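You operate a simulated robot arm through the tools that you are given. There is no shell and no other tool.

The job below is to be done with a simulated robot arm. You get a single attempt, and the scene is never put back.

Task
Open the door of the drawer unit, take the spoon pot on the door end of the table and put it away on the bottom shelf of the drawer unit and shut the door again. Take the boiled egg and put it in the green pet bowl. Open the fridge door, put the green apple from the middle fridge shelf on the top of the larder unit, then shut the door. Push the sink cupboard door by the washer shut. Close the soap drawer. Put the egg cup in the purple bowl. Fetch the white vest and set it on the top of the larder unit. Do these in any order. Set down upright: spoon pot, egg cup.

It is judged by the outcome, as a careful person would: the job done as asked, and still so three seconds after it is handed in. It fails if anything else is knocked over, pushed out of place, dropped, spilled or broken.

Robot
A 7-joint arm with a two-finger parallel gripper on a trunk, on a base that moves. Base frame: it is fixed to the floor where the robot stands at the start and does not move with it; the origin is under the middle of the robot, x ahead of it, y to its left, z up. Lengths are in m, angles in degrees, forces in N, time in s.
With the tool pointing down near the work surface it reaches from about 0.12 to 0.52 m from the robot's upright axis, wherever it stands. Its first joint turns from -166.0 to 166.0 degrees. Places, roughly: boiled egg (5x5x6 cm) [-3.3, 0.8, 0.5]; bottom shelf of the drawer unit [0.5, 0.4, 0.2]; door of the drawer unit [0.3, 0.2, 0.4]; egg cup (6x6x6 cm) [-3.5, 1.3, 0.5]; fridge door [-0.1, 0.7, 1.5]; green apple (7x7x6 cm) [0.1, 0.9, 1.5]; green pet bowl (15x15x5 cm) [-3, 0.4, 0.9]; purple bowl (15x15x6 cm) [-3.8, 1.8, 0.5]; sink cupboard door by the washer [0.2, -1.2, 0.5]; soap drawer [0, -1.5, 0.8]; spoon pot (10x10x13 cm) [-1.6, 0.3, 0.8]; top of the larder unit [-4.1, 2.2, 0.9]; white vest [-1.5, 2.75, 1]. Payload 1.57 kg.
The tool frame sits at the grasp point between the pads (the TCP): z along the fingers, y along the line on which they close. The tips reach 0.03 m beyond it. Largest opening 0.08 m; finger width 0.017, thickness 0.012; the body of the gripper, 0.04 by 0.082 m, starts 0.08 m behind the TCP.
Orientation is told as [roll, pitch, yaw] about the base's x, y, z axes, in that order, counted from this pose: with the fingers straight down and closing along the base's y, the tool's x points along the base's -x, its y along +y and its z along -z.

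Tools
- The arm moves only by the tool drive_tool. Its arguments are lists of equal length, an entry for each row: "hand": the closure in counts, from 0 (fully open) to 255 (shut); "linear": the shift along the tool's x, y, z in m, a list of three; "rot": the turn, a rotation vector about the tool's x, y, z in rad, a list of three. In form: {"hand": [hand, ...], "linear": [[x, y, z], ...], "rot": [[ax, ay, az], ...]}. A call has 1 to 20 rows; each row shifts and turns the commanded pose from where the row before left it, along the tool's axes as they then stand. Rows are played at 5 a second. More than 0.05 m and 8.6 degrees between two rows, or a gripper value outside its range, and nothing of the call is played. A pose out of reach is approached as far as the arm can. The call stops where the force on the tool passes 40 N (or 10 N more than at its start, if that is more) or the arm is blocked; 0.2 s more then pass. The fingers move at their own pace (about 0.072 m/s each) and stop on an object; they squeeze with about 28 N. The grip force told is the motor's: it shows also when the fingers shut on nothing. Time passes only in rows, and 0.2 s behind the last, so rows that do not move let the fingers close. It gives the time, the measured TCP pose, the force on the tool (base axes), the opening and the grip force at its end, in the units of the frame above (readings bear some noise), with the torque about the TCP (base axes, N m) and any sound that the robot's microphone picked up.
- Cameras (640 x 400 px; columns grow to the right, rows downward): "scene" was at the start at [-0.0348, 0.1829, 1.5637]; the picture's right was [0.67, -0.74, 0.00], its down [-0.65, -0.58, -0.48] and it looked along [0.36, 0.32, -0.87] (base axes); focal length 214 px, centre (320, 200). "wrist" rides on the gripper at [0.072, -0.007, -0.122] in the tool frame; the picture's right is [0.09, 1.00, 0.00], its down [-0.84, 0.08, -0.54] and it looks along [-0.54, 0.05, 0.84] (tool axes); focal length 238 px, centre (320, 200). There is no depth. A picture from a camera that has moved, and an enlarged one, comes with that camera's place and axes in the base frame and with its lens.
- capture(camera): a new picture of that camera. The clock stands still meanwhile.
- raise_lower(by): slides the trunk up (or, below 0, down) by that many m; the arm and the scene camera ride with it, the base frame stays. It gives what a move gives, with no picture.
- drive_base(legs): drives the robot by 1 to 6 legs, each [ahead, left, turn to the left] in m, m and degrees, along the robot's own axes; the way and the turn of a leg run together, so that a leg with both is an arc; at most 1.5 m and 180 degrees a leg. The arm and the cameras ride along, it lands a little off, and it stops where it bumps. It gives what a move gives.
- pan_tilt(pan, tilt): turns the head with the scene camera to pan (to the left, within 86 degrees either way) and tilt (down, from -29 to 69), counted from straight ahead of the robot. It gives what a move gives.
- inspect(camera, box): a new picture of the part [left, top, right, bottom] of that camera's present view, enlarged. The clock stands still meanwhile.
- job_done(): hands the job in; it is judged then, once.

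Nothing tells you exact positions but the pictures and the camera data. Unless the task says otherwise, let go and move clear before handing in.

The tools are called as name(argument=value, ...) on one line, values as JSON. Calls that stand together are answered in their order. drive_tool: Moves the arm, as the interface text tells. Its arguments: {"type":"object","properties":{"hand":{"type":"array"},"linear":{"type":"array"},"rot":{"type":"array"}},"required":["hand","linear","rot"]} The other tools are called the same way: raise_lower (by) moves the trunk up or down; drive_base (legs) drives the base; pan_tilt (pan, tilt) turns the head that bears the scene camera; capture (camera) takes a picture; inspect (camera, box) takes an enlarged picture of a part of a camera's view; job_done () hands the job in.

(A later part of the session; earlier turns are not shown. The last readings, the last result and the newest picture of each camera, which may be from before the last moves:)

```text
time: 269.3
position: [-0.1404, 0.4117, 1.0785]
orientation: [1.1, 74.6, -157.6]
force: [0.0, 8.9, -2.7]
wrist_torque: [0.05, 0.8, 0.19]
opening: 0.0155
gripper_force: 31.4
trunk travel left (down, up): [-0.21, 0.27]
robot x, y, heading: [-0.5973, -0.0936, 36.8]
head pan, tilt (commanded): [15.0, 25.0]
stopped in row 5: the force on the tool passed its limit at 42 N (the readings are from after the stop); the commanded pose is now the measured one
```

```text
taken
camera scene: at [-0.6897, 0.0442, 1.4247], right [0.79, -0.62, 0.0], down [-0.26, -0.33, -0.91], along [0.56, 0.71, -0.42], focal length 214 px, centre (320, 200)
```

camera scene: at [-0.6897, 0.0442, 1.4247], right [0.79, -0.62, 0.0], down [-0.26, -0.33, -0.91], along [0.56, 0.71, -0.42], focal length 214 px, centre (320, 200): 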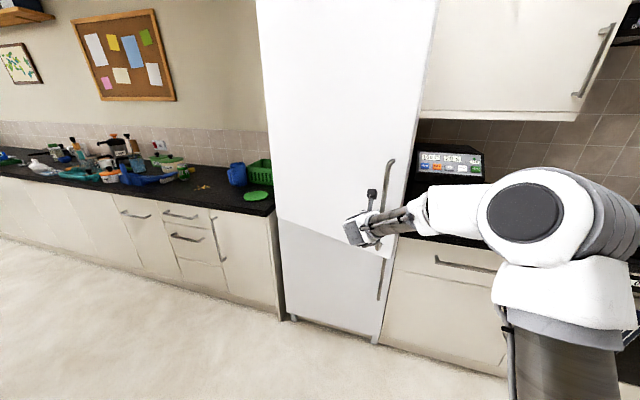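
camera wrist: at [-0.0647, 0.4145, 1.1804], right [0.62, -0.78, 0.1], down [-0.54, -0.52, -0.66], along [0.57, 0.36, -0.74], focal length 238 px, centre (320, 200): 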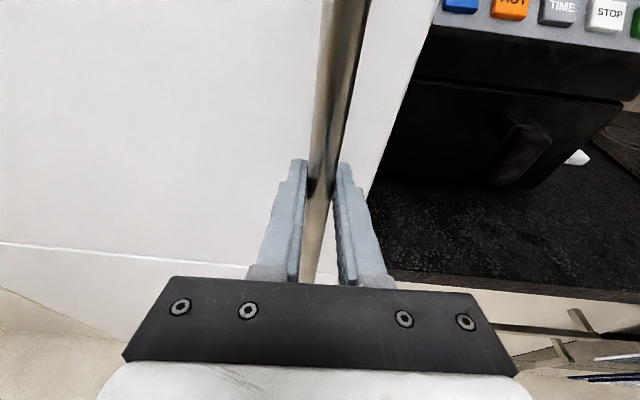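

The door is opening, now about 18°. I'll continue with a slightly tighter curve.

drive_tool(hand=[255, 255, 255, 255, 255, 255], linear=[[-0.007, -0.006, -0.027], [-0.0085, -0.0065, -0.0315], [-0.0085, -0.0065, -0.0315], [-0.0085, -0.0065, -0.0315], [-0.0085, -0.0065, -0.0315], [-0.0085, -0.0065, -0.0315]], rot=[[-0.055, 0, 0.015], [-0.0645, 0, 0.0172], [-0.0645, 0, 0.0172], [-0.0645, 0, 0.0172], [-0.0645, 0, 0.0172], [-0.0645, 0, 0.0172]])

capture(camera="scene")

capture(camera="wrist")

```text
time: 270.7
position: [-0.334, 0.4116, 1.0803]
orientation: [1.1, 74.9, 179.8]
force: [2.9, 28.1, 2.9]
wrist_torque: [0.31, 0.6, 0.17]
opening: 0.0159
gripper_force: 31.2
trunk travel left (down, up): [-0.21, 0.27]
robot x, y, heading: [-0.5936, -0.091, 37.0]
head pan, tilt (commanded): [15.0, 25.0]
```

```text
taken
camera scene: at [-0.6899, 0.0454, 1.4247], right [0.79, -0.62, 0.0], down [-0.26, -0.34, -0.91], along [0.56, 0.71, -0.42], focal length 214 px, centre (320, 200)
```

scene: 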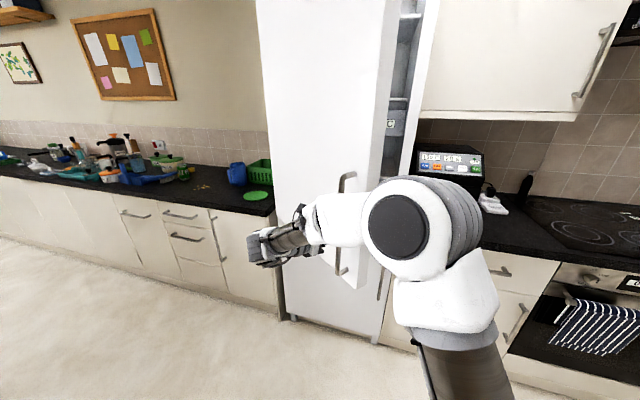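

```text
taken
camera wrist: at [-0.4343, 0.4191, 1.1804], right [0.0, -1.0, 0.09], down [-0.74, -0.07, -0.67], along [0.67, -0.07, -0.74], focal length 238 px, centre (320, 200)
```

wrist: 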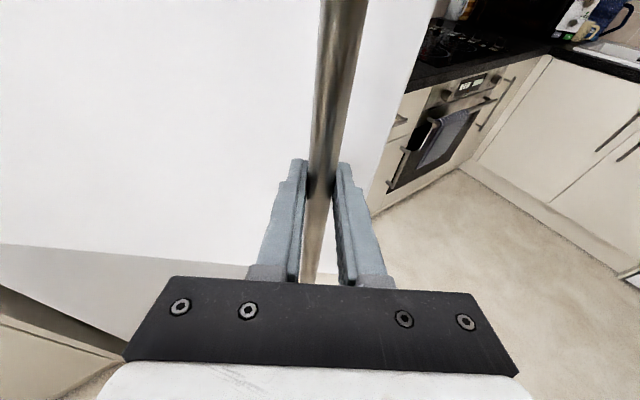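

The fridge door is about 38° open. I'll pull a little further.

drive_tool(hand=[255, 255, 255, 255], linear=[[-0.007, -0.008, -0.027], [-0.0085, -0.0068, -0.0315], [-0.0085, -0.0068, -0.0315], [-0.0085, -0.0068, -0.0315]], rot=[[-0.06, 0, 0.016], [-0.0645, 0, 0.0172], [-0.0645, 0, 0.0172], [-0.0645, 0, 0.0172]])

capture(camera="scene")

```text
time: 271.7
position: [-0.4578, 0.4476, 1.0786]
orientation: [2.4, 75.1, 165.6]
force: [-14.1, -29.7, -12.9]
wrist_torque: [0.44, -0.2, -0.08]
opening: 0.0157
gripper_force: 31.8
trunk travel left (down, up): [-0.21, 0.27]
robot x, y, heading: [-0.5959, -0.0928, 37.5]
head pan, tilt (commanded): [15.0, 25.0]
```

```text
taken
camera scene: at [-0.6918, 0.0403, 1.4249], right [0.79, -0.62, 0.0], down [-0.26, -0.33, -0.91], along [0.56, 0.72, -0.42], focal length 214 px, centre (320, 200)
```

scene: 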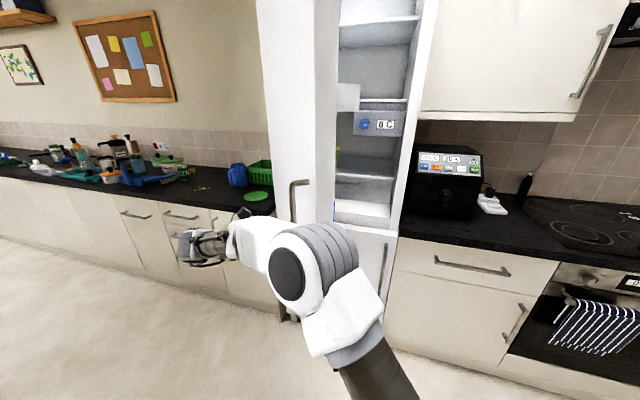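

The door is about 53° open, with the fridge shelves visible. Keeping hold of the round handle, I'll swing it wider by sidestepping the base left in small steps.

drive_base(legs=[[-0.038, 0.085, 0]])

drive_base(legs=[[-0.025, 0.09, 0]])

capture(camera="wrist")

capture(camera="scene")

```text
time: 272.5
position: [-0.4606, 0.4505, 1.0799]
orientation: [3.1, 75.1, 165.6]
force: [-3.1, -7.1, 2.5]
wrist_torque: [0.61, 0.12, -0.08]
opening: 0.0158
gripper_force: 30.8
trunk travel left (down, up): [-0.21, 0.27]
robot x, y, heading: [-0.5994, -0.0914, 36.9]
head pan, tilt (commanded): [15.0, 25.0]
stopped in leg 1: the force on the tool passed its limit at 48 N (the readings are from after the stop); the commanded pose is now the measured one
```

```text
time: 273.4
position: [-0.4825, 0.4589, 1.0782]
orientation: [5.1, 75.1, 166.9]
force: [-5.6, -9.2, 2.5]
wrist_torque: [0.58, 0.1, -0.12]
opening: 0.016
gripper_force: 31.4
trunk travel left (down, up): [-0.21, 0.27]
robot x, y, heading: [-0.6219, -0.0802, 37.0]
head pan, tilt (commanded): [15.0, 25.0]
stopped in leg 1: the force on the tool passed its limit at 48 N (the readings are from after the stop); the commanded pose is now the measured one
```

```text
taken
camera wrist: at [-0.5751, 0.4977, 1.1794], right [-0.28, -0.95, 0.11], down [-0.73, 0.14, -0.67], along [0.62, -0.27, -0.73], focal length 238 px, centre (320, 200)
```

wrist: 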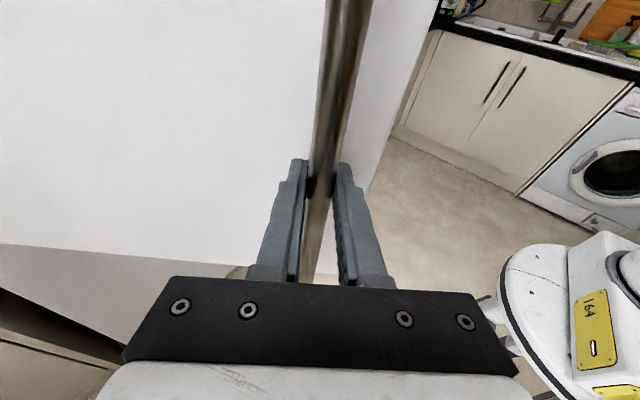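

```text
taken
camera scene: at [-0.7161, 0.0577, 1.425], right [0.79, -0.62, 0.0], down [-0.26, -0.33, -0.91], along [0.56, 0.71, -0.42], focal length 214 px, centre (320, 200)
```

scene: 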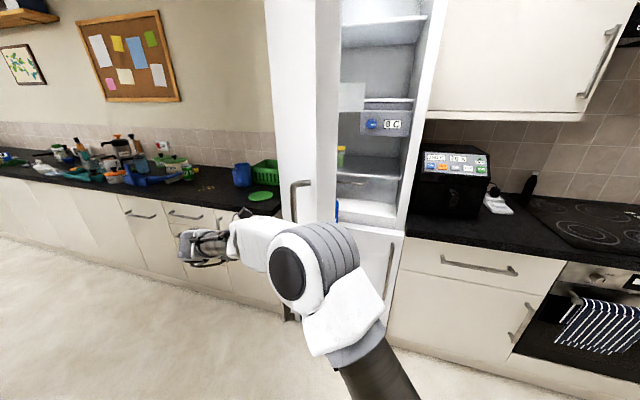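

The grip binds while side-stepping, so I'll release and push the door from its inner edge instead. First I'll look inside.

inspect(camera="scene", box=[260, 0, 440, 240])

drive_tool(hand=[0, 0, 0, 0, 0, 0], linear=[[0, 0, 0], [0, 0, 0], [0, 0, 0], [0, 0, -0.03], [0, 0, -0.03], [0, 0, -0.03]], rot=[[0, 0, 0], [0, 0, 0], [0, 0, 0], [0, 0, 0], [0, 0, 0], [0, 0, 0]])

```text
1.67 times, centred on (350, 120) of scene
camera zoom: at [-0.7161, 0.0577, 1.425], right [0.79, -0.62, 0.0], down [-0.26, -0.33, -0.91], along [0.56, 0.71, -0.42], focal length 358 px, centre (270, 333)
```

zoom: 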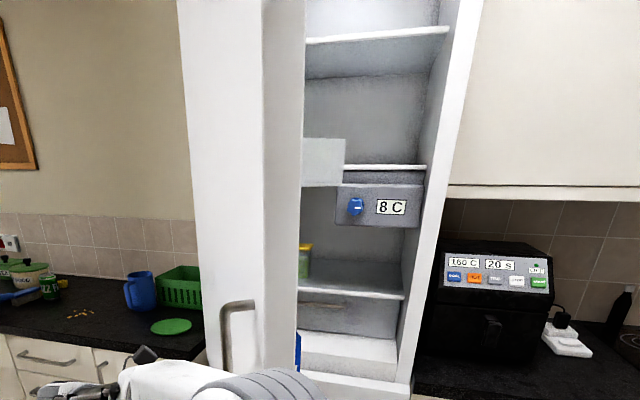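

```text
time: 274.8
position: [-0.5639, 0.4877, 1.1003]
orientation: [5.5, 75.2, 167.3]
force: [0.5, 0.9, -0.1]
wrist_torque: [0.03, 0.02, -0.01]
opening: 0.08
gripper_force: 0.1
trunk travel left (down, up): [-0.21, 0.27]
robot x, y, heading: [-0.6199, -0.0747, 36.8]
head pan, tilt (commanded): [15.0, 25.0]
```

The door's inner side holds racks, so pushing there is risky. Instead I'll move round to face the half-open door squarely and pull the handle again. Moving the base left along the aisle and turning to face it.

drive_base(legs=[[-0.05, 0.45, 0], [0, 0.46, 0], [0, 0, -50]])

drive_tool(hand=[0, 0, 0, 0, 0, 0, 0, 0, 0, 0, 0], linear=[[0.0102, 0.012, 0.0381], [0.0099, 0.015, 0.0371], [0.0096, 0.018, 0.0357], [0.0092, 0.0209, 0.0343], [0.0088, 0.0237, 0.0327], [0.0082, 0.0263, 0.0307], [0.0076, 0.0287, 0.0285], [0.007, 0.0309, 0.0263], [0.0064, 0.033, 0.0238], [0.0057, 0.0348, 0.0213], [0.0049, 0.0365, 0.0185]], rot=[[0.0767, 0, -0.0206], [0.0767, 0, -0.0206], [0.0767, 0, -0.0206], [0.0767, 0, -0.0206], [0.0767, 0, -0.0206], [0.0767, 0, -0.0206], [0.0767, 0, -0.0206], [0.0767, 0, -0.0206], [0.0767, 0, -0.0206], [0.0767, 0, -0.0206], [0.0767, 0, -0.0206]])

capture(camera="scene")

capture(camera="wrist")

```text
time: 285.3
position: [-0.7475, 0.9451, 1.1008]
orientation: [5.6, 75.3, 117.8]
force: [-0.9, 0.1, -0.9]
wrist_torque: [-0.01, -0.01, 0.01]
opening: 0.08
gripper_force: 0.1
trunk travel left (down, up): [-0.21, 0.27]
robot x, y, heading: [-1.2133, 0.6231, -12.7]
head pan, tilt (commanded): [15.0, 25.0]
```

```text
time: 287.7
position: [-0.7025, 0.4932, 1.1061]
orientation: [3.8, 73.9, 166.3]
force: [-1.0, 0.0, 0.2]
wrist_torque: [0.0, 0.0, 0.0]
opening: 0.08
gripper_force: 0.0
trunk travel left (down, up): [-0.21, 0.27]
robot x, y, heading: [-1.2137, 0.6205, -13.1]
head pan, tilt (commanded): [15.0, 25.0]
```

```text
taken
camera scene: at [-1.1721, 0.7794, 1.4249], right [0.04, -1.0, 0.0], down [-0.42, -0.02, -0.91], along [0.91, 0.04, -0.42], focal length 214 px, centre (320, 200)
```

scene: 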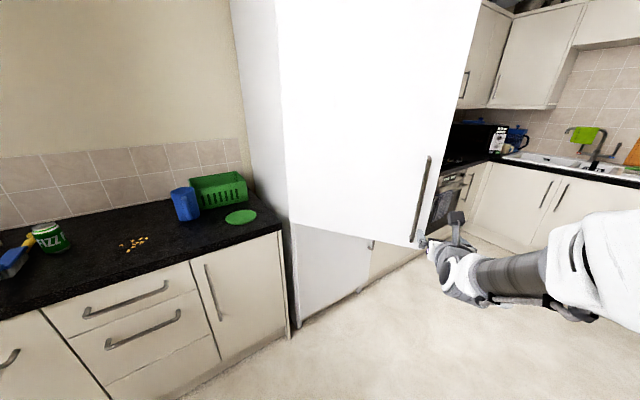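

```text
taken
camera wrist: at [-0.7939, 0.5298, 1.2088], right [-0.28, -0.95, 0.11], down [-0.74, 0.14, -0.65], along [0.61, -0.26, -0.75], focal length 238 px, centre (320, 200)
```

wrist: 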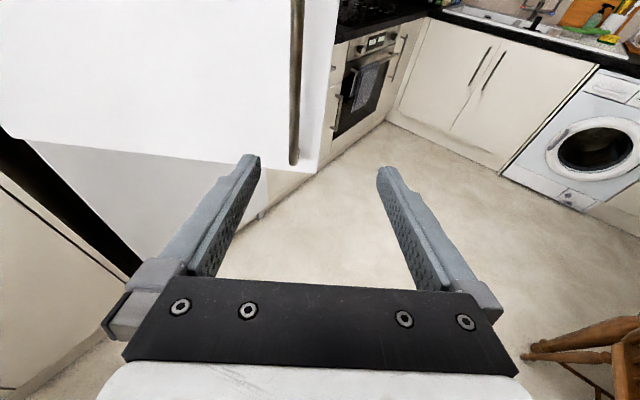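

The handle is at about (-0.472, 0.454), 3.4 cm left of my tool line. I'll advance and align.

drive_tool(hand=[0, 0, 0, 0], linear=[[0.0111, -0.0085, 0.0384], [0.0111, -0.0085, 0.0384], [0.0111, -0.0085, 0.0384], [0.0111, -0.0085, 0.0384]], rot=[[0, 0, 0], [0, 0, 0], [0, 0, 0], [0, 0, 0]])

capture(camera="wrist")

```text
time: 288.7
position: [-0.5399, 0.4789, 1.106]
orientation: [4.0, 74.0, 166.3]
force: [-0.6, 0.7, 0.2]
wrist_torque: [0.0, 0.02, 0.02]
opening: 0.0801
gripper_force: 0.0
trunk travel left (down, up): [-0.21, 0.27]
robot x, y, heading: [-1.2157, 0.6224, -12.9]
head pan, tilt (commanded): [15.0, 25.0]
```

```text
taken
camera wrist: at [-0.63, 0.5138, 1.208], right [-0.28, -0.96, 0.11], down [-0.74, 0.14, -0.65], along [0.61, -0.26, -0.75], focal length 238 px, centre (320, 200)
```

wrist: 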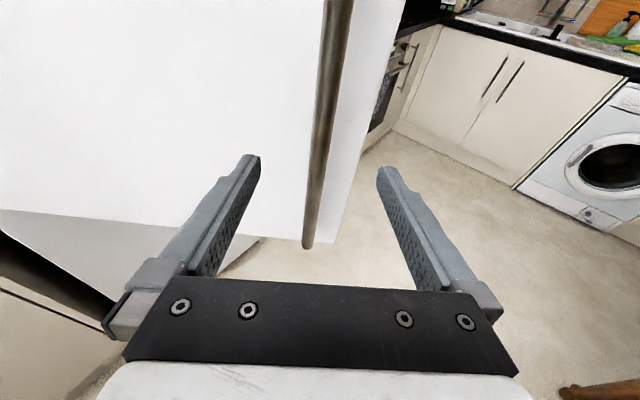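

The bar is centred. Moving in 6.5 cm and gripping.

drive_tool(hand=[0, 0, 0, 255, 255, 255, 255, 255], linear=[[0.006, 0, 0.0208], [0.006, 0, 0.0208], [0.006, 0.002, 0.0208], [0, 0, 0], [0, 0, 0], [0, 0, 0], [0, 0, 0], [0, 0, 0]], rot=[[0, 0, 0], [0, 0, 0], [0, 0, 0], [0, 0, 0], [0, 0, 0], [0, 0, 0], [0, 0, 0], [0, 0, 0]])

capture(camera="wrist")

```text
time: 290.5
position: [-0.4782, 0.4582, 1.1055]
orientation: [4.0, 74.0, 166.3]
force: [2.1, 2.0, 1.2]
wrist_torque: [0.57, -0.26, -0.03]
opening: 0.016
gripper_force: 31.2
trunk travel left (down, up): [-0.21, 0.27]
robot x, y, heading: [-1.2152, 0.6206, -12.7]
head pan, tilt (commanded): [15.0, 25.0]
```

```text
taken
camera wrist: at [-0.5694, 0.4945, 1.2075], right [-0.27, -0.96, 0.11], down [-0.74, 0.14, -0.65], along [0.61, -0.26, -0.75], focal length 238 px, centre (320, 200)
```

wrist: 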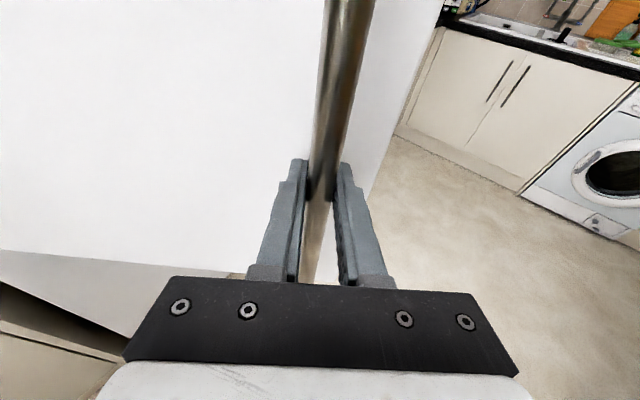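

Gripped again. Pulling the door along its arc.

drive_tool(hand=[255, 255, 255, 255, 255, 255], linear=[[-0.009, -0.0058, -0.0313], [-0.009, -0.0058, -0.0313], [-0.009, -0.0058, -0.0313], [-0.009, -0.0058, -0.0313], [-0.009, -0.0058, -0.0313], [-0.009, -0.0058, -0.0313]], rot=[[-0.0587, 0, 0.0168], [-0.0587, 0, 0.0168], [-0.0587, 0, 0.0168], [-0.0587, 0, 0.0168], [-0.0587, 0, 0.0168], [-0.0587, 0, 0.0168]])

capture(camera="scene")

```text
time: 291.9
position: [-0.6365, 0.574, 1.1052]
orientation: [3.8, 74.6, 145.4]
force: [5.5, 6.8, 6.9]
wrist_torque: [0.63, -0.17, 0.14]
opening: 0.0159
gripper_force: 31.4
trunk travel left (down, up): [-0.21, 0.27]
robot x, y, heading: [-1.2147, 0.6238, -12.7]
head pan, tilt (commanded): [15.0, 25.0]
```

```text
taken
camera scene: at [-1.1722, 0.78, 1.4249], right [0.04, -1.0, 0.0], down [-0.42, -0.02, -0.91], along [0.91, 0.04, -0.42], focal length 214 px, centre (320, 200)
```

scene: 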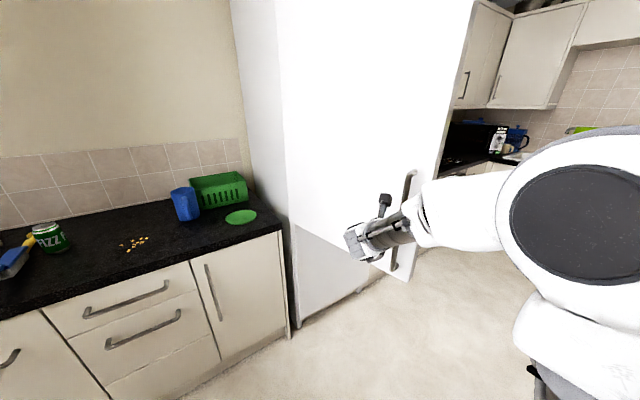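

About 76° now, with low forces. Continuing.

drive_tool(hand=[255, 255, 255, 255, 255, 255, 255], linear=[[-0.009, -0.0058, -0.0313], [-0.009, -0.0058, -0.0313], [-0.009, -0.0058, -0.0313], [-0.009, -0.0058, -0.0313], [-0.009, -0.0058, -0.0313], [-0.009, -0.0058, -0.0313], [-0.009, -0.0058, -0.0313]], rot=[[-0.0587, 0, 0.0168], [-0.0587, 0, 0.0168], [-0.0587, 0, 0.0168], [-0.0587, 0, 0.0168], [-0.0587, 0, 0.0168], [-0.0587, 0, 0.0168], [-0.0587, 0, 0.0168]])

capture(camera="scene")

```text
time: 293.5
position: [-0.7536, 0.7698, 1.1015]
orientation: [2.7, 75.1, 119.9]
force: [13.2, 6.2, 19.7]
wrist_torque: [0.01, -0.66, 0.09]
opening: 0.0155
gripper_force: 30.7
trunk travel left (down, up): [-0.21, 0.27]
robot x, y, heading: [-1.213, 0.6209, -12.7]
head pan, tilt (commanded): [15.0, 25.0]
```

```text
taken
camera scene: at [-1.1723, 0.7797, 1.4249], right [0.04, -1.0, 0.0], down [-0.42, -0.02, -0.91], along [0.91, 0.04, -0.42], focal length 214 px, centre (320, 200)
```

scene: 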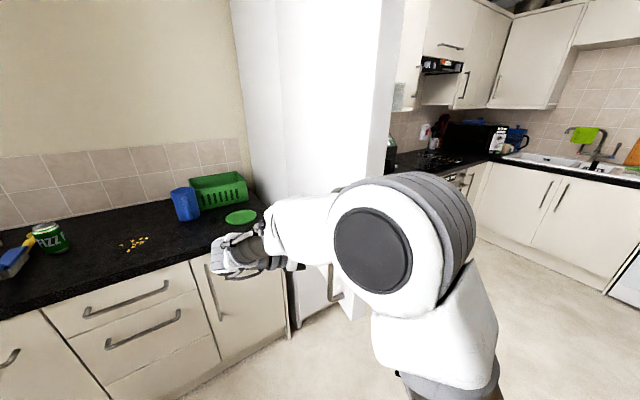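

The fridge door is open to about 100°. I'll release the handle, back the gripper off, point the tool down, and tuck the arm in before driving around to the front of the fridge.

drive_tool(hand=[0, 0, 0, 0, 0, 0], linear=[[0, 0, 0], [0, 0, 0], [0, 0, 0], [0, 0, -0.03], [0, 0, -0.03], [0, 0, -0.03]], rot=[[0, 0, 0], [0, 0, 0], [0, 0, 0], [0, 0, 0], [0, 0, 0], [0, 0, 0]])

drive_tool(hand=[0, 0, 0, 0, 0, 0, 0, 0, 0, 0, 0, 0, 0, 0, 0, 0], linear=[[0, 0, 0], [0, 0, 0], [0, 0, 0], [0, 0, 0], [0, 0, 0], [0, 0, 0], [0, 0, 0], [0, 0, 0], [0, 0, 0], [0, 0, 0], [0.0191, 0.0358, 0], [0.0191, 0.0358, 0], [0.0191, 0.0358, 0], [0.0191, 0.0358, 0], [0.0191, 0.0358, 0], [0.0191, 0.0358, 0]], rot=[[0, -0.131, 0], [0, -0.131, 0], [0, -0.131, 0], [0, -0.131, 0], [0, -0.131, 0], [0, -0.131, 0], [0, -0.131, 0], [0, -0.131, 0], [0, -0.131, 0], [0, -0.131, 0], [0, 0, 0], [0, 0, 0], [0, 0, 0], [0, 0, 0], [0, 0, 0], [0, 0, 0]])

capture(camera="scene")

```text
time: 294.9
position: [-0.7931, 0.8461, 1.1228]
orientation: [3.1, 74.8, 120.0]
force: [0.3, -0.8, -0.8]
wrist_torque: [0.02, -0.03, 0.0]
opening: 0.0802
gripper_force: 0.1
trunk travel left (down, up): [-0.21, 0.27]
robot x, y, heading: [-1.212, 0.6162, -12.7]
head pan, tilt (commanded): [15.0, 25.0]
```

```text
time: 298.3
position: [-0.934, 0.6466, 1.1237]
orientation: [0.7, -0.2, 116.9]
force: [0.2, 0.8, 0.1]
wrist_torque: [0.0, 0.04, 0.03]
opening: 0.0801
gripper_force: 0.2
trunk travel left (down, up): [-0.21, 0.27]
robot x, y, heading: [-1.2136, 0.6192, -12.8]
head pan, tilt (commanded): [15.0, 25.0]
```

```text
taken
camera scene: at [-1.172, 0.7795, 1.4249], right [0.04, -1.0, 0.0], down [-0.42, -0.02, -0.91], along [0.91, 0.04, -0.42], focal length 214 px, centre (320, 200)
```

scene: 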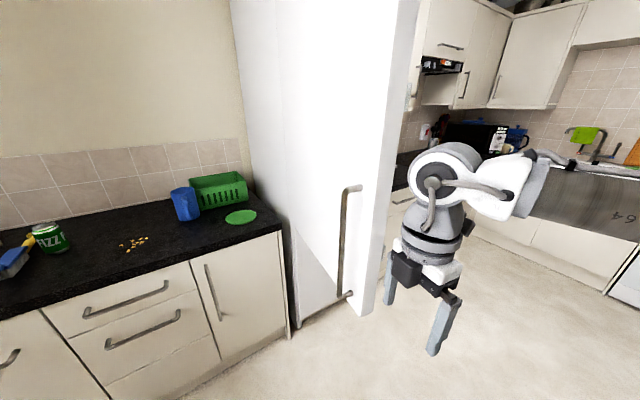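

The arm is tucked in. Driving around the open door to the front of the fridge.

drive_base(legs=[[-0.1, 0, 0], [0, 0, -40.3], [0.7, 0, 0]])

pan_tilt(pan=82, tilt=5)

drive_tool(hand=[0, 0, 0, 0], linear=[[0, 0, 0], [0, 0, 0], [0, 0, 0], [0, 0, 0]], rot=[[0, 0, 0], [0, 0, 0], [0, 0, 0], [0, 0, 0]])

capture(camera="scene")

```text
time: 306.7
position: [-0.6626, -0.0696, 1.1241]
orientation: [0.8, -0.2, 76.7]
force: [-0.4, -0.2, -0.2]
wrist_torque: [0.0, -0.02, 0.01]
opening: 0.0798
gripper_force: 0.1
trunk travel left (down, up): [-0.21, 0.27]
robot x, y, heading: [-0.8953, 0.0902, -52.8]
head pan, tilt (commanded): [15.0, 25.0]
```

```text
time: 308.1
position: [-0.6631, -0.0703, 1.124]
orientation: [0.8, -0.2, 76.8]
force: [0.1, 0.0, 0.6]
wrist_torque: [-0.04, 0.0, -0.02]
opening: 0.08
gripper_force: 0.1
trunk travel left (down, up): [-0.21, 0.27]
robot x, y, heading: [-0.8957, 0.0906, -52.8]
head pan, tilt (commanded): [82.0, 5.0]
```

```text
time: 309.1
position: [-0.6634, -0.0692, 1.1243]
orientation: [0.9, -0.2, 76.8]
force: [-0.5, 0.0, -0.6]
wrist_torque: [-0.03, 0.0, 0.01]
opening: 0.0801
gripper_force: 0.0
trunk travel left (down, up): [-0.21, 0.27]
robot x, y, heading: [-0.8939, 0.0936, -53.1]
head pan, tilt (commanded): [82.0, 5.0]
```

```text
taken
camera scene: at [-0.7536, 0.2828, 1.4574], right [0.49, -0.87, 0.0], down [-0.08, -0.04, -1.0], along [0.87, 0.48, -0.09], focal length 214 px, centre (320, 200)
```

scene: 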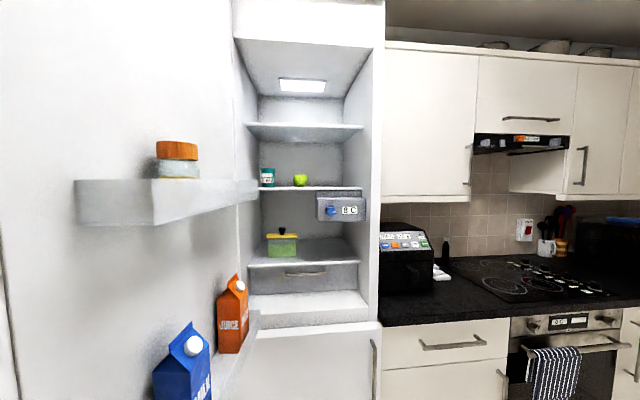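

I can see the green apple on the middle shelf at about (0.10, 0.86, 1.455), with a can to its left. The door's racks hold cartons that I must avoid. I'll turn to face the fridge, raise the trunk, and turn the tool to point forward.

drive_base(legs=[[0, -0.02, 90]])

raise_lower(by=0.27)

drive_tool(hand=[0, 0, 0, 0, 0, 0, 0], linear=[[0, 0, 0], [0, 0, 0], [0, 0, 0], [0, 0, 0], [0, 0, 0], [0, 0, 0], [0, 0, 0]], rot=[[0, 0, -0.1246], [0, 0, -0.1246], [0, 0, -0.1246], [0, 0, -0.1246], [0, 0, -0.1246], [0, 0, -0.1246], [0, 0, -0.1246]])

pan_tilt(pan=0, tilt=10)

capture(camera="scene")

```text
time: 314.7
position: [-0.744, 0.31, 1.1248]
orientation: [0.8, -0.2, 168.9]
force: [0.6, -0.2, -0.7]
wrist_torque: [-0.04, 0.01, -0.02]
opening: 0.0802
gripper_force: 0.0
trunk travel left (down, up): [-0.21, 0.27]
robot x, y, heading: [-0.8943, 0.0758, 39.4]
head pan, tilt (commanded): [82.0, 5.0]
```

```text
time: 317.5
position: [-0.7427, 0.3096, 1.3935]
orientation: [0.8, -0.2, 169.0]
force: [0.3, 0.6, 1.1]
wrist_torque: [-0.02, -0.02, -0.01]
opening: 0.0803
gripper_force: 0.0
trunk travel left (down, up): [-0.48, 0.0]
robot x, y, heading: [-0.8937, 0.0753, 39.3]
head pan, tilt (commanded): [82.0, 5.0]
```

```text
time: 319.1
position: [-0.7439, 0.3097, 1.3956]
orientation: [0.3, -0.7, -140.9]
force: [-0.1, -0.1, -0.2]
wrist_torque: [0.0, 0.01, 0.0]
opening: 0.08
gripper_force: 0.0
trunk travel left (down, up): [-0.48, 0.0]
robot x, y, heading: [-0.8963, 0.0729, 39.1]
head pan, tilt (commanded): [82.0, 5.0]
```

```text
time: 320.6
position: [-0.744, 0.3101, 1.395]
orientation: [0.3, -0.7, -141.1]
force: [-0.3, -1.0, -1.0]
wrist_torque: [-0.01, 0.01, 0.03]
opening: 0.0801
gripper_force: 0.0
trunk travel left (down, up): [-0.48, 0.0]
robot x, y, heading: [-0.8992, 0.0735, 39.1]
head pan, tilt (commanded): [0.0, 10.0]
```

```text
taken
camera scene: at [-0.9781, 0.189, 1.7193], right [0.63, -0.77, 0.0], down [-0.13, -0.11, -0.98], along [0.76, 0.62, -0.17], focal length 214 px, centre (320, 200)
```

scene: 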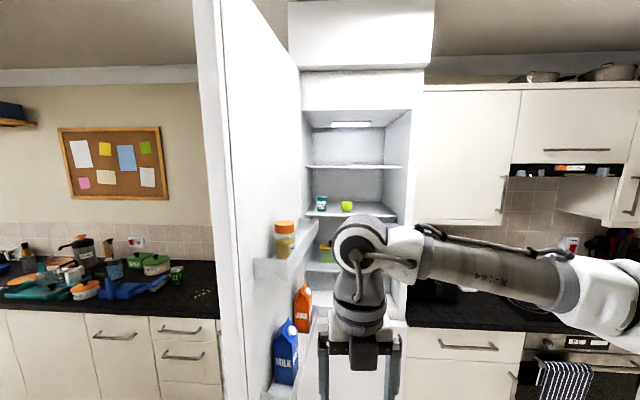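

The interior is clear in view. I'll extend while tilting the tool to near-horizontal and aligning with the apple (s≈0.63).

drive_tool(hand=[0, 0, 0, 0, 0, 0, 0, 0, 0, 0, 0, 0], linear=[[0, 0, 0], [0.04, 0.0128, 0], [0.0396, 0.0128, 0.0056], [0.0385, 0.0128, 0.011], [0.0365, 0.0128, 0.0163], [0.0339, 0.0128, 0.0212], [0.023, 0, 0.0193], [0.0201, 0, 0.0223], [0.0168, 0, 0.0249], [0.0132, 0, 0.027], [0.0093, 0, 0.0285], [0, 0, 0]], rot=[[0, 0, 0.035], [0, 0.14, 0], [0, 0.14, 0], [0, 0.14, 0], [0, 0.14, 0], [0, 0.14, 0], [0, 0.14, 0], [0, 0.14, 0], [0, 0.14, 0], [0, 0.14, 0], [0, 0.14, 0], [0, 0, 0]])

capture(camera="wrist")

capture(camera="scene")

```text
time: 323.2
position: [-0.4271, 0.4686, 1.3905]
orientation: [1.7, 79.5, -141.4]
force: [-0.2, -0.1, 0.2]
wrist_torque: [0.04, -0.01, 0.0]
opening: 0.08
gripper_force: 0.1
trunk travel left (down, up): [-0.48, 0.0]
robot x, y, heading: [-0.8951, 0.0745, 39.4]
head pan, tilt (commanded): [0.0, 10.0]
```

```text
taken
camera wrist: at [-0.5177, 0.4092, 1.4824], right [0.61, -0.79, 0.1], down [-0.5, -0.48, -0.72], along [0.61, 0.4, -0.68], focal length 238 px, centre (320, 200)
```

wrist: 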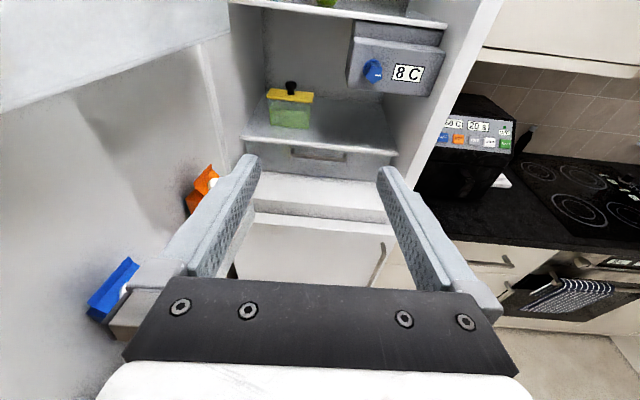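

```text
taken
camera scene: at [-0.9781, 0.189, 1.7193], right [0.63, -0.77, 0.0], down [-0.13, -0.11, -0.98], along [0.76, 0.62, -0.17], focal length 214 px, centre (320, 200)
```

scene: 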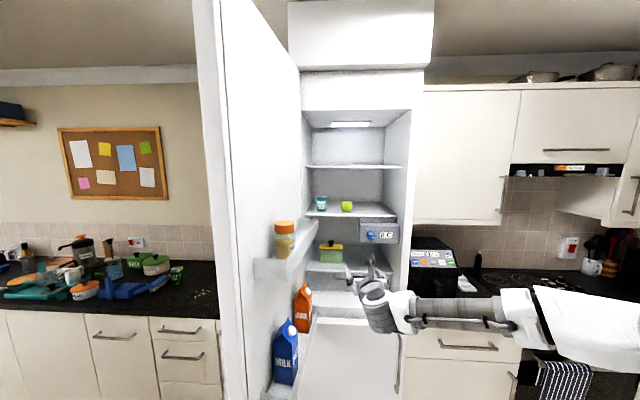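

The tool is near horizontal and lined up with the apple. I'll raise 7 cm to apple height and drive the base forward slowly.

drive_tool(hand=[0, 0, 0], linear=[[0.0344, 0, -0.0064], [0.0344, 0, -0.0064], [0.01, 0, -0.002]], rot=[[0, 0, 0], [0, 0, 0], [0, 0, 0]])

drive_base(legs=[[0.33, -0.014, -2.4]])

capture(camera="wrist")

capture(camera="scene")

```text
time: 324.0
position: [-0.4278, 0.4708, 1.4707]
orientation: [1.8, 79.4, -141.3]
force: [0.2, 0.2, 0.3]
wrist_torque: [0.0, 0.01, -0.01]
opening: 0.08
gripper_force: 0.1
trunk travel left (down, up): [-0.48, 0.0]
robot x, y, heading: [-0.8975, 0.0749, 39.4]
head pan, tilt (commanded): [0.0, 10.0]
```

```text
time: 326.8
position: [-0.1427, 0.642, 1.4702]
orientation: [2.0, 79.3, -143.6]
force: [-0.8, 0.2, -0.1]
wrist_torque: [-0.01, 0.0, -0.01]
opening: 0.0803
gripper_force: 0.0
trunk travel left (down, up): [-0.48, 0.0]
robot x, y, heading: [-0.6292, 0.2668, 36.8]
head pan, tilt (commanded): [0.0, 10.0]
```

```text
taken
camera wrist: at [-0.2349, 0.5866, 1.5631], right [0.58, -0.81, 0.1], down [-0.52, -0.46, -0.72], along [0.63, 0.37, -0.68], focal length 238 px, centre (320, 200)
```

wrist: 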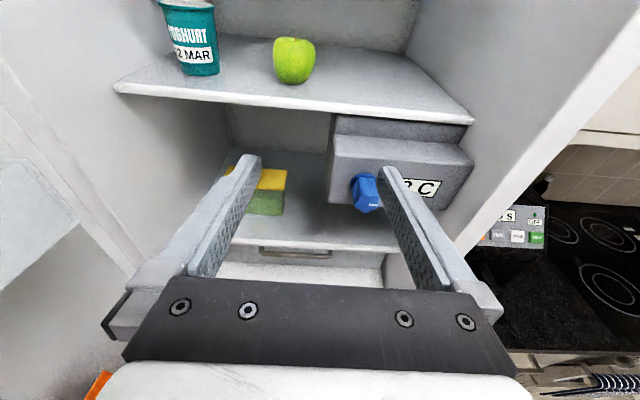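

```text
taken
camera scene: at [-0.7042, 0.3847, 1.7193], right [0.6, -0.8, 0.0], down [-0.14, -0.1, -0.98], along [0.79, 0.59, -0.17], focal length 214 px, centre (320, 200)
```

scene: 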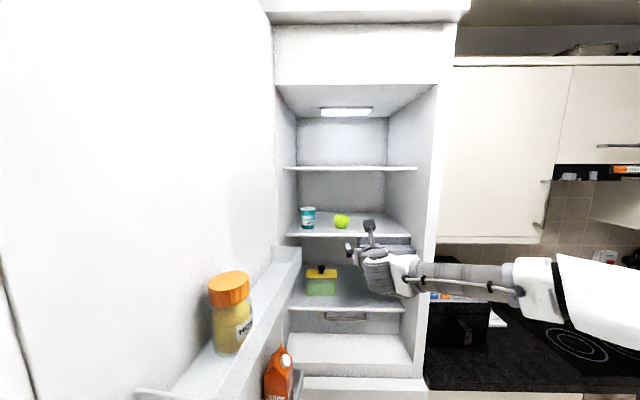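

The apple is at about (0.111, 0.875, 1.456), with the yoghurt pot safely to its left. I'll shift 4.8 cm left, then move the base forward another 15 cm.

drive_tool(hand=[0, 0], linear=[[0, -0.024, 0], [0, -0.02, 0]], rot=[[0, 0, 0], [0, 0, 0]])

drive_base(legs=[[0.16, 0, 0]])

capture(camera="wrist")

capture(camera="scene")

```text
time: 327.4
position: [-0.1666, 0.6783, 1.4684]
orientation: [2.2, 79.4, -143.4]
force: [0.5, -0.6, -0.2]
wrist_torque: [0.01, 0.0, 0.0]
opening: 0.08
gripper_force: 0.0
trunk travel left (down, up): [-0.48, 0.0]
robot x, y, heading: [-0.6236, 0.2618, 36.7]
head pan, tilt (commanded): [0.0, 10.0]
```

```text
time: 329.1
position: [-0.0379, 0.7765, 1.4673]
orientation: [2.0, 79.4, -143.5]
force: [-0.3, -0.1, 0.2]
wrist_torque: [0.01, 0.0, 0.01]
opening: 0.0801
gripper_force: 0.1
trunk travel left (down, up): [-0.48, 0.0]
robot x, y, heading: [-0.4981, 0.3602, 37.0]
head pan, tilt (commanded): [0.0, 10.0]
```

```text
taken
camera wrist: at [-0.1304, 0.7204, 1.5621], right [0.58, -0.81, 0.1], down [-0.52, -0.46, -0.72], along [0.63, 0.37, -0.68], focal length 238 px, centre (320, 200)
```

wrist: 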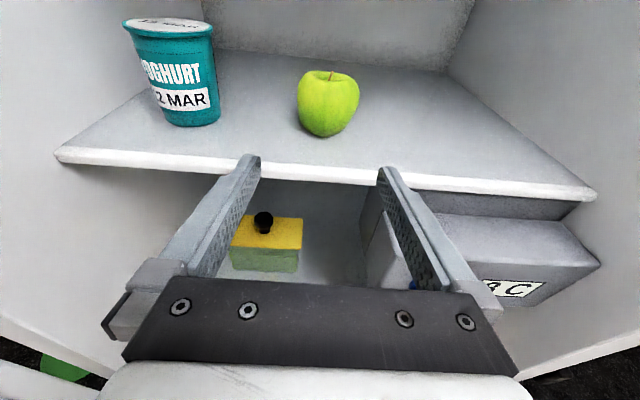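

```text
taken
camera scene: at [-0.5754, 0.4812, 1.7193], right [0.6, -0.8, 0.0], down [-0.14, -0.1, -0.98], along [0.79, 0.59, -0.17], focal length 214 px, centre (320, 200)
```

scene: 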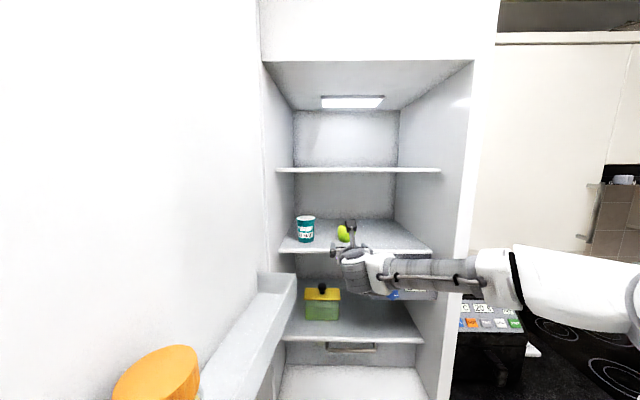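

The apple is about 17 cm ahead, slightly right. I'll advance about 10 cm and recheck centring.

drive_tool(hand=[0, 0, 0], linear=[[0.0046, 0.0025, 0.0344], [0.0046, 0.0025, 0.0344], [0.0037, 0.0025, 0.0275]], rot=[[0, 0, 0], [0, 0, 0], [0, 0, 0]])

capture(camera="wrist")

```text
time: 329.9
position: [0.0462, 0.825, 1.4627]
orientation: [2.1, 79.3, -143.3]
force: [0.5, 0.5, 0.3]
wrist_torque: [0.0, 0.02, -0.01]
opening: 0.0801
gripper_force: 0.0
trunk travel left (down, up): [-0.48, 0.0]
robot x, y, heading: [-0.4972, 0.3632, 36.9]
head pan, tilt (commanded): [0.0, 10.0]
```

```text
taken
camera wrist: at [-0.0459, 0.7693, 1.5568], right [0.58, -0.81, 0.1], down [-0.52, -0.46, -0.72], along [0.63, 0.37, -0.68], focal length 238 px, centre (320, 200)
```

wrist: 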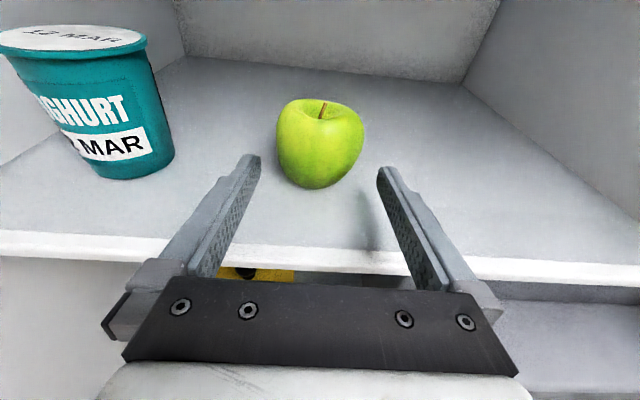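

The apple is centred. I'll advance 6 cm so it sits between the pads and close gently.

drive_tool(hand=[0, 0, 0, 60, 120, 255, 255, 255], linear=[[0.0037, 0, 0.0197], [0.0037, 0, 0.0197], [0.0033, 0, 0.0177], [0, 0, 0], [0, 0, 0], [0, 0, 0], [0, 0, 0], [0, 0, 0]], rot=[[0, 0, 0], [0, 0, 0], [0, 0, 0], [0, 0, 0], [0, 0, 0], [0, 0, 0], [0, 0, 0], [0, 0, 0]])

capture(camera="wrist")

```text
time: 331.7
position: [0.0951, 0.8579, 1.4642]
orientation: [2.0, 79.3, -143.4]
force: [-0.6, -0.2, -0.4]
wrist_torque: [-0.02, 0.03, -0.01]
opening: 0.0668
gripper_force: 28.0
trunk travel left (down, up): [-0.48, 0.0]
robot x, y, heading: [-0.5004, 0.3639, 36.6]
head pan, tilt (commanded): [0.0, 10.0]
```

```text
taken
camera wrist: at [0.0016, 0.8021, 1.5583], right [0.58, -0.81, 0.1], down [-0.52, -0.46, -0.72], along [0.63, 0.37, -0.68], focal length 238 px, centre (320, 200)
```

wrist: 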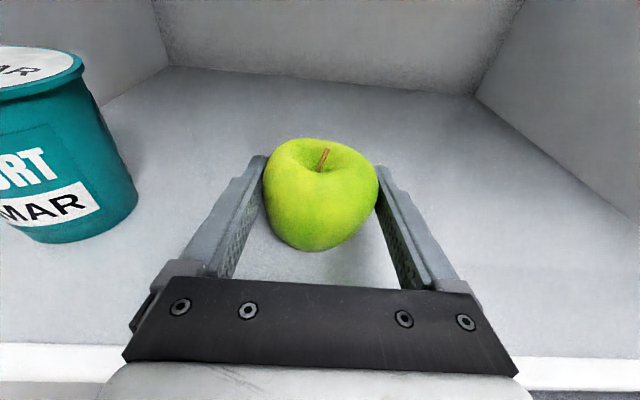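

The apple is gripped (opening 6.7 cm). I'll lift it off the shelf and withdraw.

drive_tool(hand=[255, 255, 255, 255, 255, 255, 255, 255], linear=[[0.0118, 0, -0.0022], [0.0157, 0, -0.003], [0.0118, 0, -0.0022], [-0.0055, 0, -0.0295], [-0.0055, 0, -0.0295], [-0.0055, 0, -0.0295], [-0.0055, 0, -0.0295], [-0.0055, 0, -0.0295]], rot=[[0, 0, 0], [0, 0, 0], [0, 0, 0], [0, 0, 0], [0, 0, 0], [0, 0, 0], [0, 0, 0], [0, 0, 0]])

capture(camera="wrist")

drive_base(legs=[[-0.4, 0, 0]])

capture(camera="scene")

```text
time: 333.5
position: [-0.029, 0.7724, 1.5045]
orientation: [2.1, 79.5, -143.4]
force: [-0.4, 0.0, -1.7]
wrist_torque: [0.03, -0.01, -0.01]
opening: 0.0666
gripper_force: 27.9
trunk travel left (down, up): [-0.48, 0.0]
robot x, y, heading: [-0.4989, 0.3633, 37.0]
head pan, tilt (commanded): [0.0, 10.0]
```

```text
taken
camera wrist: at [-0.1223, 0.7169, 1.5983], right [0.58, -0.81, 0.1], down [-0.52, -0.46, -0.72], along [0.63, 0.37, -0.68], focal length 238 px, centre (320, 200)
```

wrist: 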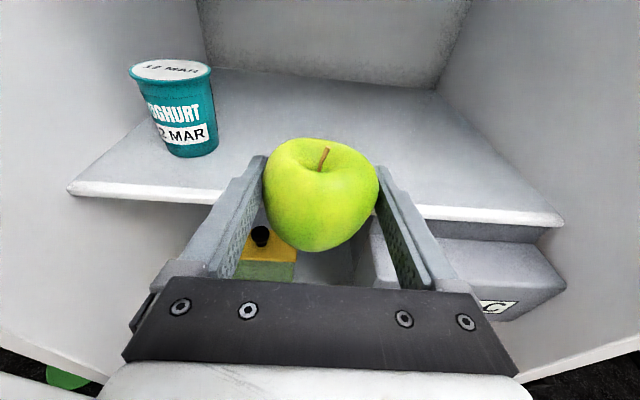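

```text
time: 336.6
position: [-0.3509, 0.5316, 1.5057]
orientation: [2.1, 79.5, -143.4]
force: [-0.6, -0.4, -0.6]
wrist_torque: [0.0, 0.04, -0.02]
opening: 0.0667
gripper_force: 28.2
trunk travel left (down, up): [-0.48, 0.0]
robot x, y, heading: [-0.8197, 0.1235, 37.1]
head pan, tilt (commanded): [0.0, 10.0]
```

```text
taken
camera scene: at [-0.8978, 0.2389, 1.7193], right [0.6, -0.8, 0.0], down [-0.14, -0.1, -0.98], along [0.79, 0.59, -0.17], focal length 214 px, centre (320, 200)
```

scene: 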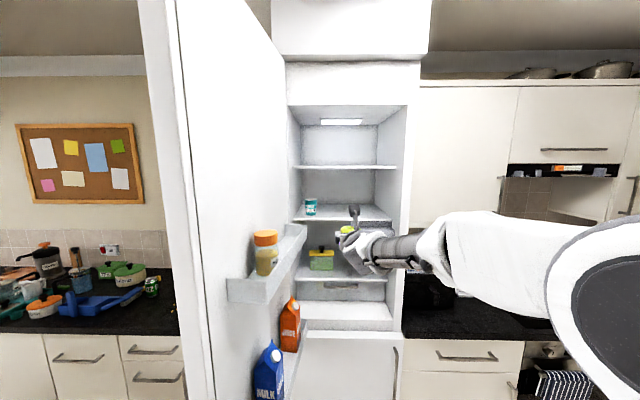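

The apple is out. I'll tuck the arm in before passing the open door, and deliver the apple to the larder unit first. I'll shut the fridge when my hand is free.

drive_tool(hand=[255, 255, 255, 255, 255, 255, 255, 255, 255, 255], linear=[[-0.0055, 0, -0.0295], [-0.0095, 0, -0.0285], [-0.0134, 0, -0.0268], [-0.017, 0, -0.0247], [-0.0203, 0, -0.0221], [-0.027, 0, -0.0222], [-0.0299, 0, -0.0182], [-0.0321, 0, -0.0139], [-0.0338, 0, -0.0092], [-0.0347, 0, -0.0044]], rot=[[0, -0.14, 0], [0, -0.14, 0], [0, -0.14, 0], [0, -0.14, 0], [0, -0.14, 0], [0, -0.14, 0], [0, -0.14, 0], [0, -0.14, 0], [0, -0.14, 0], [0, -0.13, 0]])

raise_lower(by=-0.3)

capture(camera="wrist")

capture(camera="scene")

```text
time: 338.8
position: [-0.6091, 0.3517, 1.4913]
orientation: [0.8, 2.8, -146.3]
force: [-0.3, 0.1, -0.6]
wrist_torque: [0.01, 0.02, -0.02]
opening: 0.0664
gripper_force: 28.0
out of reach, approached as far as the arm can: row 2
trunk travel left (down, up): [-0.48, 0.0]
robot x, y, heading: [-0.8196, 0.1206, 37.2]
head pan, tilt (commanded): [0.0, 10.0]
```

```text
time: 341.8
position: [-0.6087, 0.3537, 1.19]
orientation: [0.9, 2.8, -146.4]
force: [0.3, 0.1, -1.0]
wrist_torque: [0.0, -0.02, -0.01]
opening: 0.067
gripper_force: 27.5
trunk travel left (down, up): [-0.18, 0.3]
robot x, y, heading: [-0.8252, 0.1192, 36.8]
head pan, tilt (commanded): [0.0, 10.0]
```

```text
taken
camera wrist: at [-0.559, 0.3962, 1.3165], right [0.63, -0.78, 0.02], down [-0.68, -0.54, 0.5], along [-0.38, -0.33, -0.87], focal length 238 px, centre (320, 200)
```

wrist: 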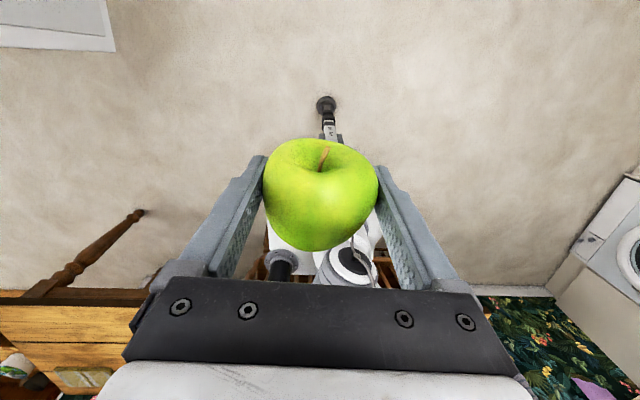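

```text
taken
camera scene: at [-0.8977, 0.239, 1.4193], right [0.6, -0.8, 0.0], down [-0.14, -0.1, -0.98], along [0.79, 0.59, -0.17], focal length 214 px, centre (320, 200)
```

scene: 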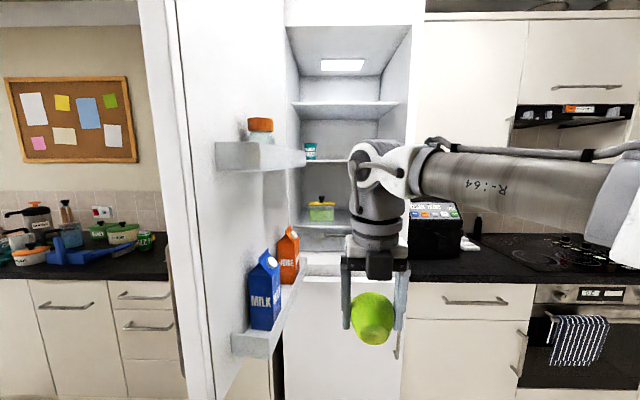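

The apple is held and the arm tucked. I'll turn right so the elbow points away from the open door, and back past it along the aisle.

drive_base(legs=[[0, 0, -90], [-0.05, -0.065, 0], [-1.0, 0, 0]])

pan_tilt(pan=60, tilt=20)

drive_tool(hand=[255, 255, 255], linear=[[0, 0, 0], [0, 0, 0], [0, 0, 0]], rot=[[0, 0, 0], [0, 0, 0], [0, 0, 0]])

capture(camera="scene")

```text
time: 354.6
position: [-1.2591, 0.703, 1.1912]
orientation: [0.9, 2.9, 123.1]
force: [0.0, 0.4, -2.2]
wrist_torque: [-0.01, 0.01, -0.02]
opening: 0.0669
gripper_force: 27.8
trunk travel left (down, up): [-0.18, 0.3]
robot x, y, heading: [-1.4873, 0.9166, -53.6]
head pan, tilt (commanded): [0.0, 10.0]
```

```text
time: 355.9
position: [-1.2602, 0.7023, 1.191]
orientation: [0.8, 2.9, 122.9]
force: [0.3, 0.8, -0.8]
wrist_torque: [-0.01, 0.0, 0.0]
opening: 0.0669
gripper_force: 28.0
trunk travel left (down, up): [-0.18, 0.3]
robot x, y, heading: [-1.4917, 0.9165, -53.6]
head pan, tilt (commanded): [60.0, 20.0]
```

```text
time: 356.6
position: [-1.2603, 0.7025, 1.1907]
orientation: [0.8, 2.9, 123.0]
force: [-1.0, 0.2, -1.9]
wrist_torque: [0.02, -0.01, 0.01]
opening: 0.0666
gripper_force: 27.9
trunk travel left (down, up): [-0.18, 0.3]
robot x, y, heading: [-1.4922, 0.9187, -53.7]
head pan, tilt (commanded): [60.0, 20.0]
```

```text
taken
camera scene: at [-1.3369, 1.0739, 1.403], right [0.11, -0.99, 0.0], down [-0.34, -0.04, -0.94], along [0.93, 0.1, -0.34], focal length 214 px, centre (320, 200)
```

scene: 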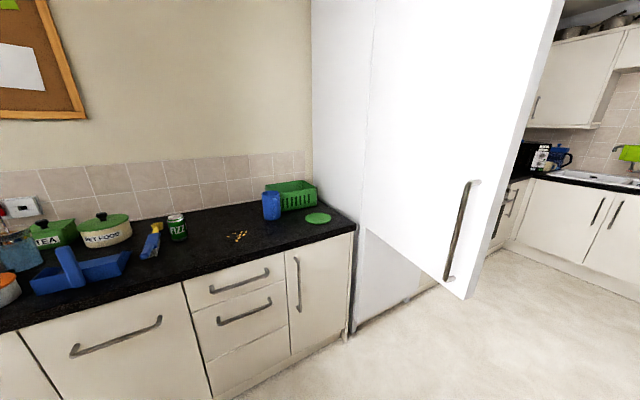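

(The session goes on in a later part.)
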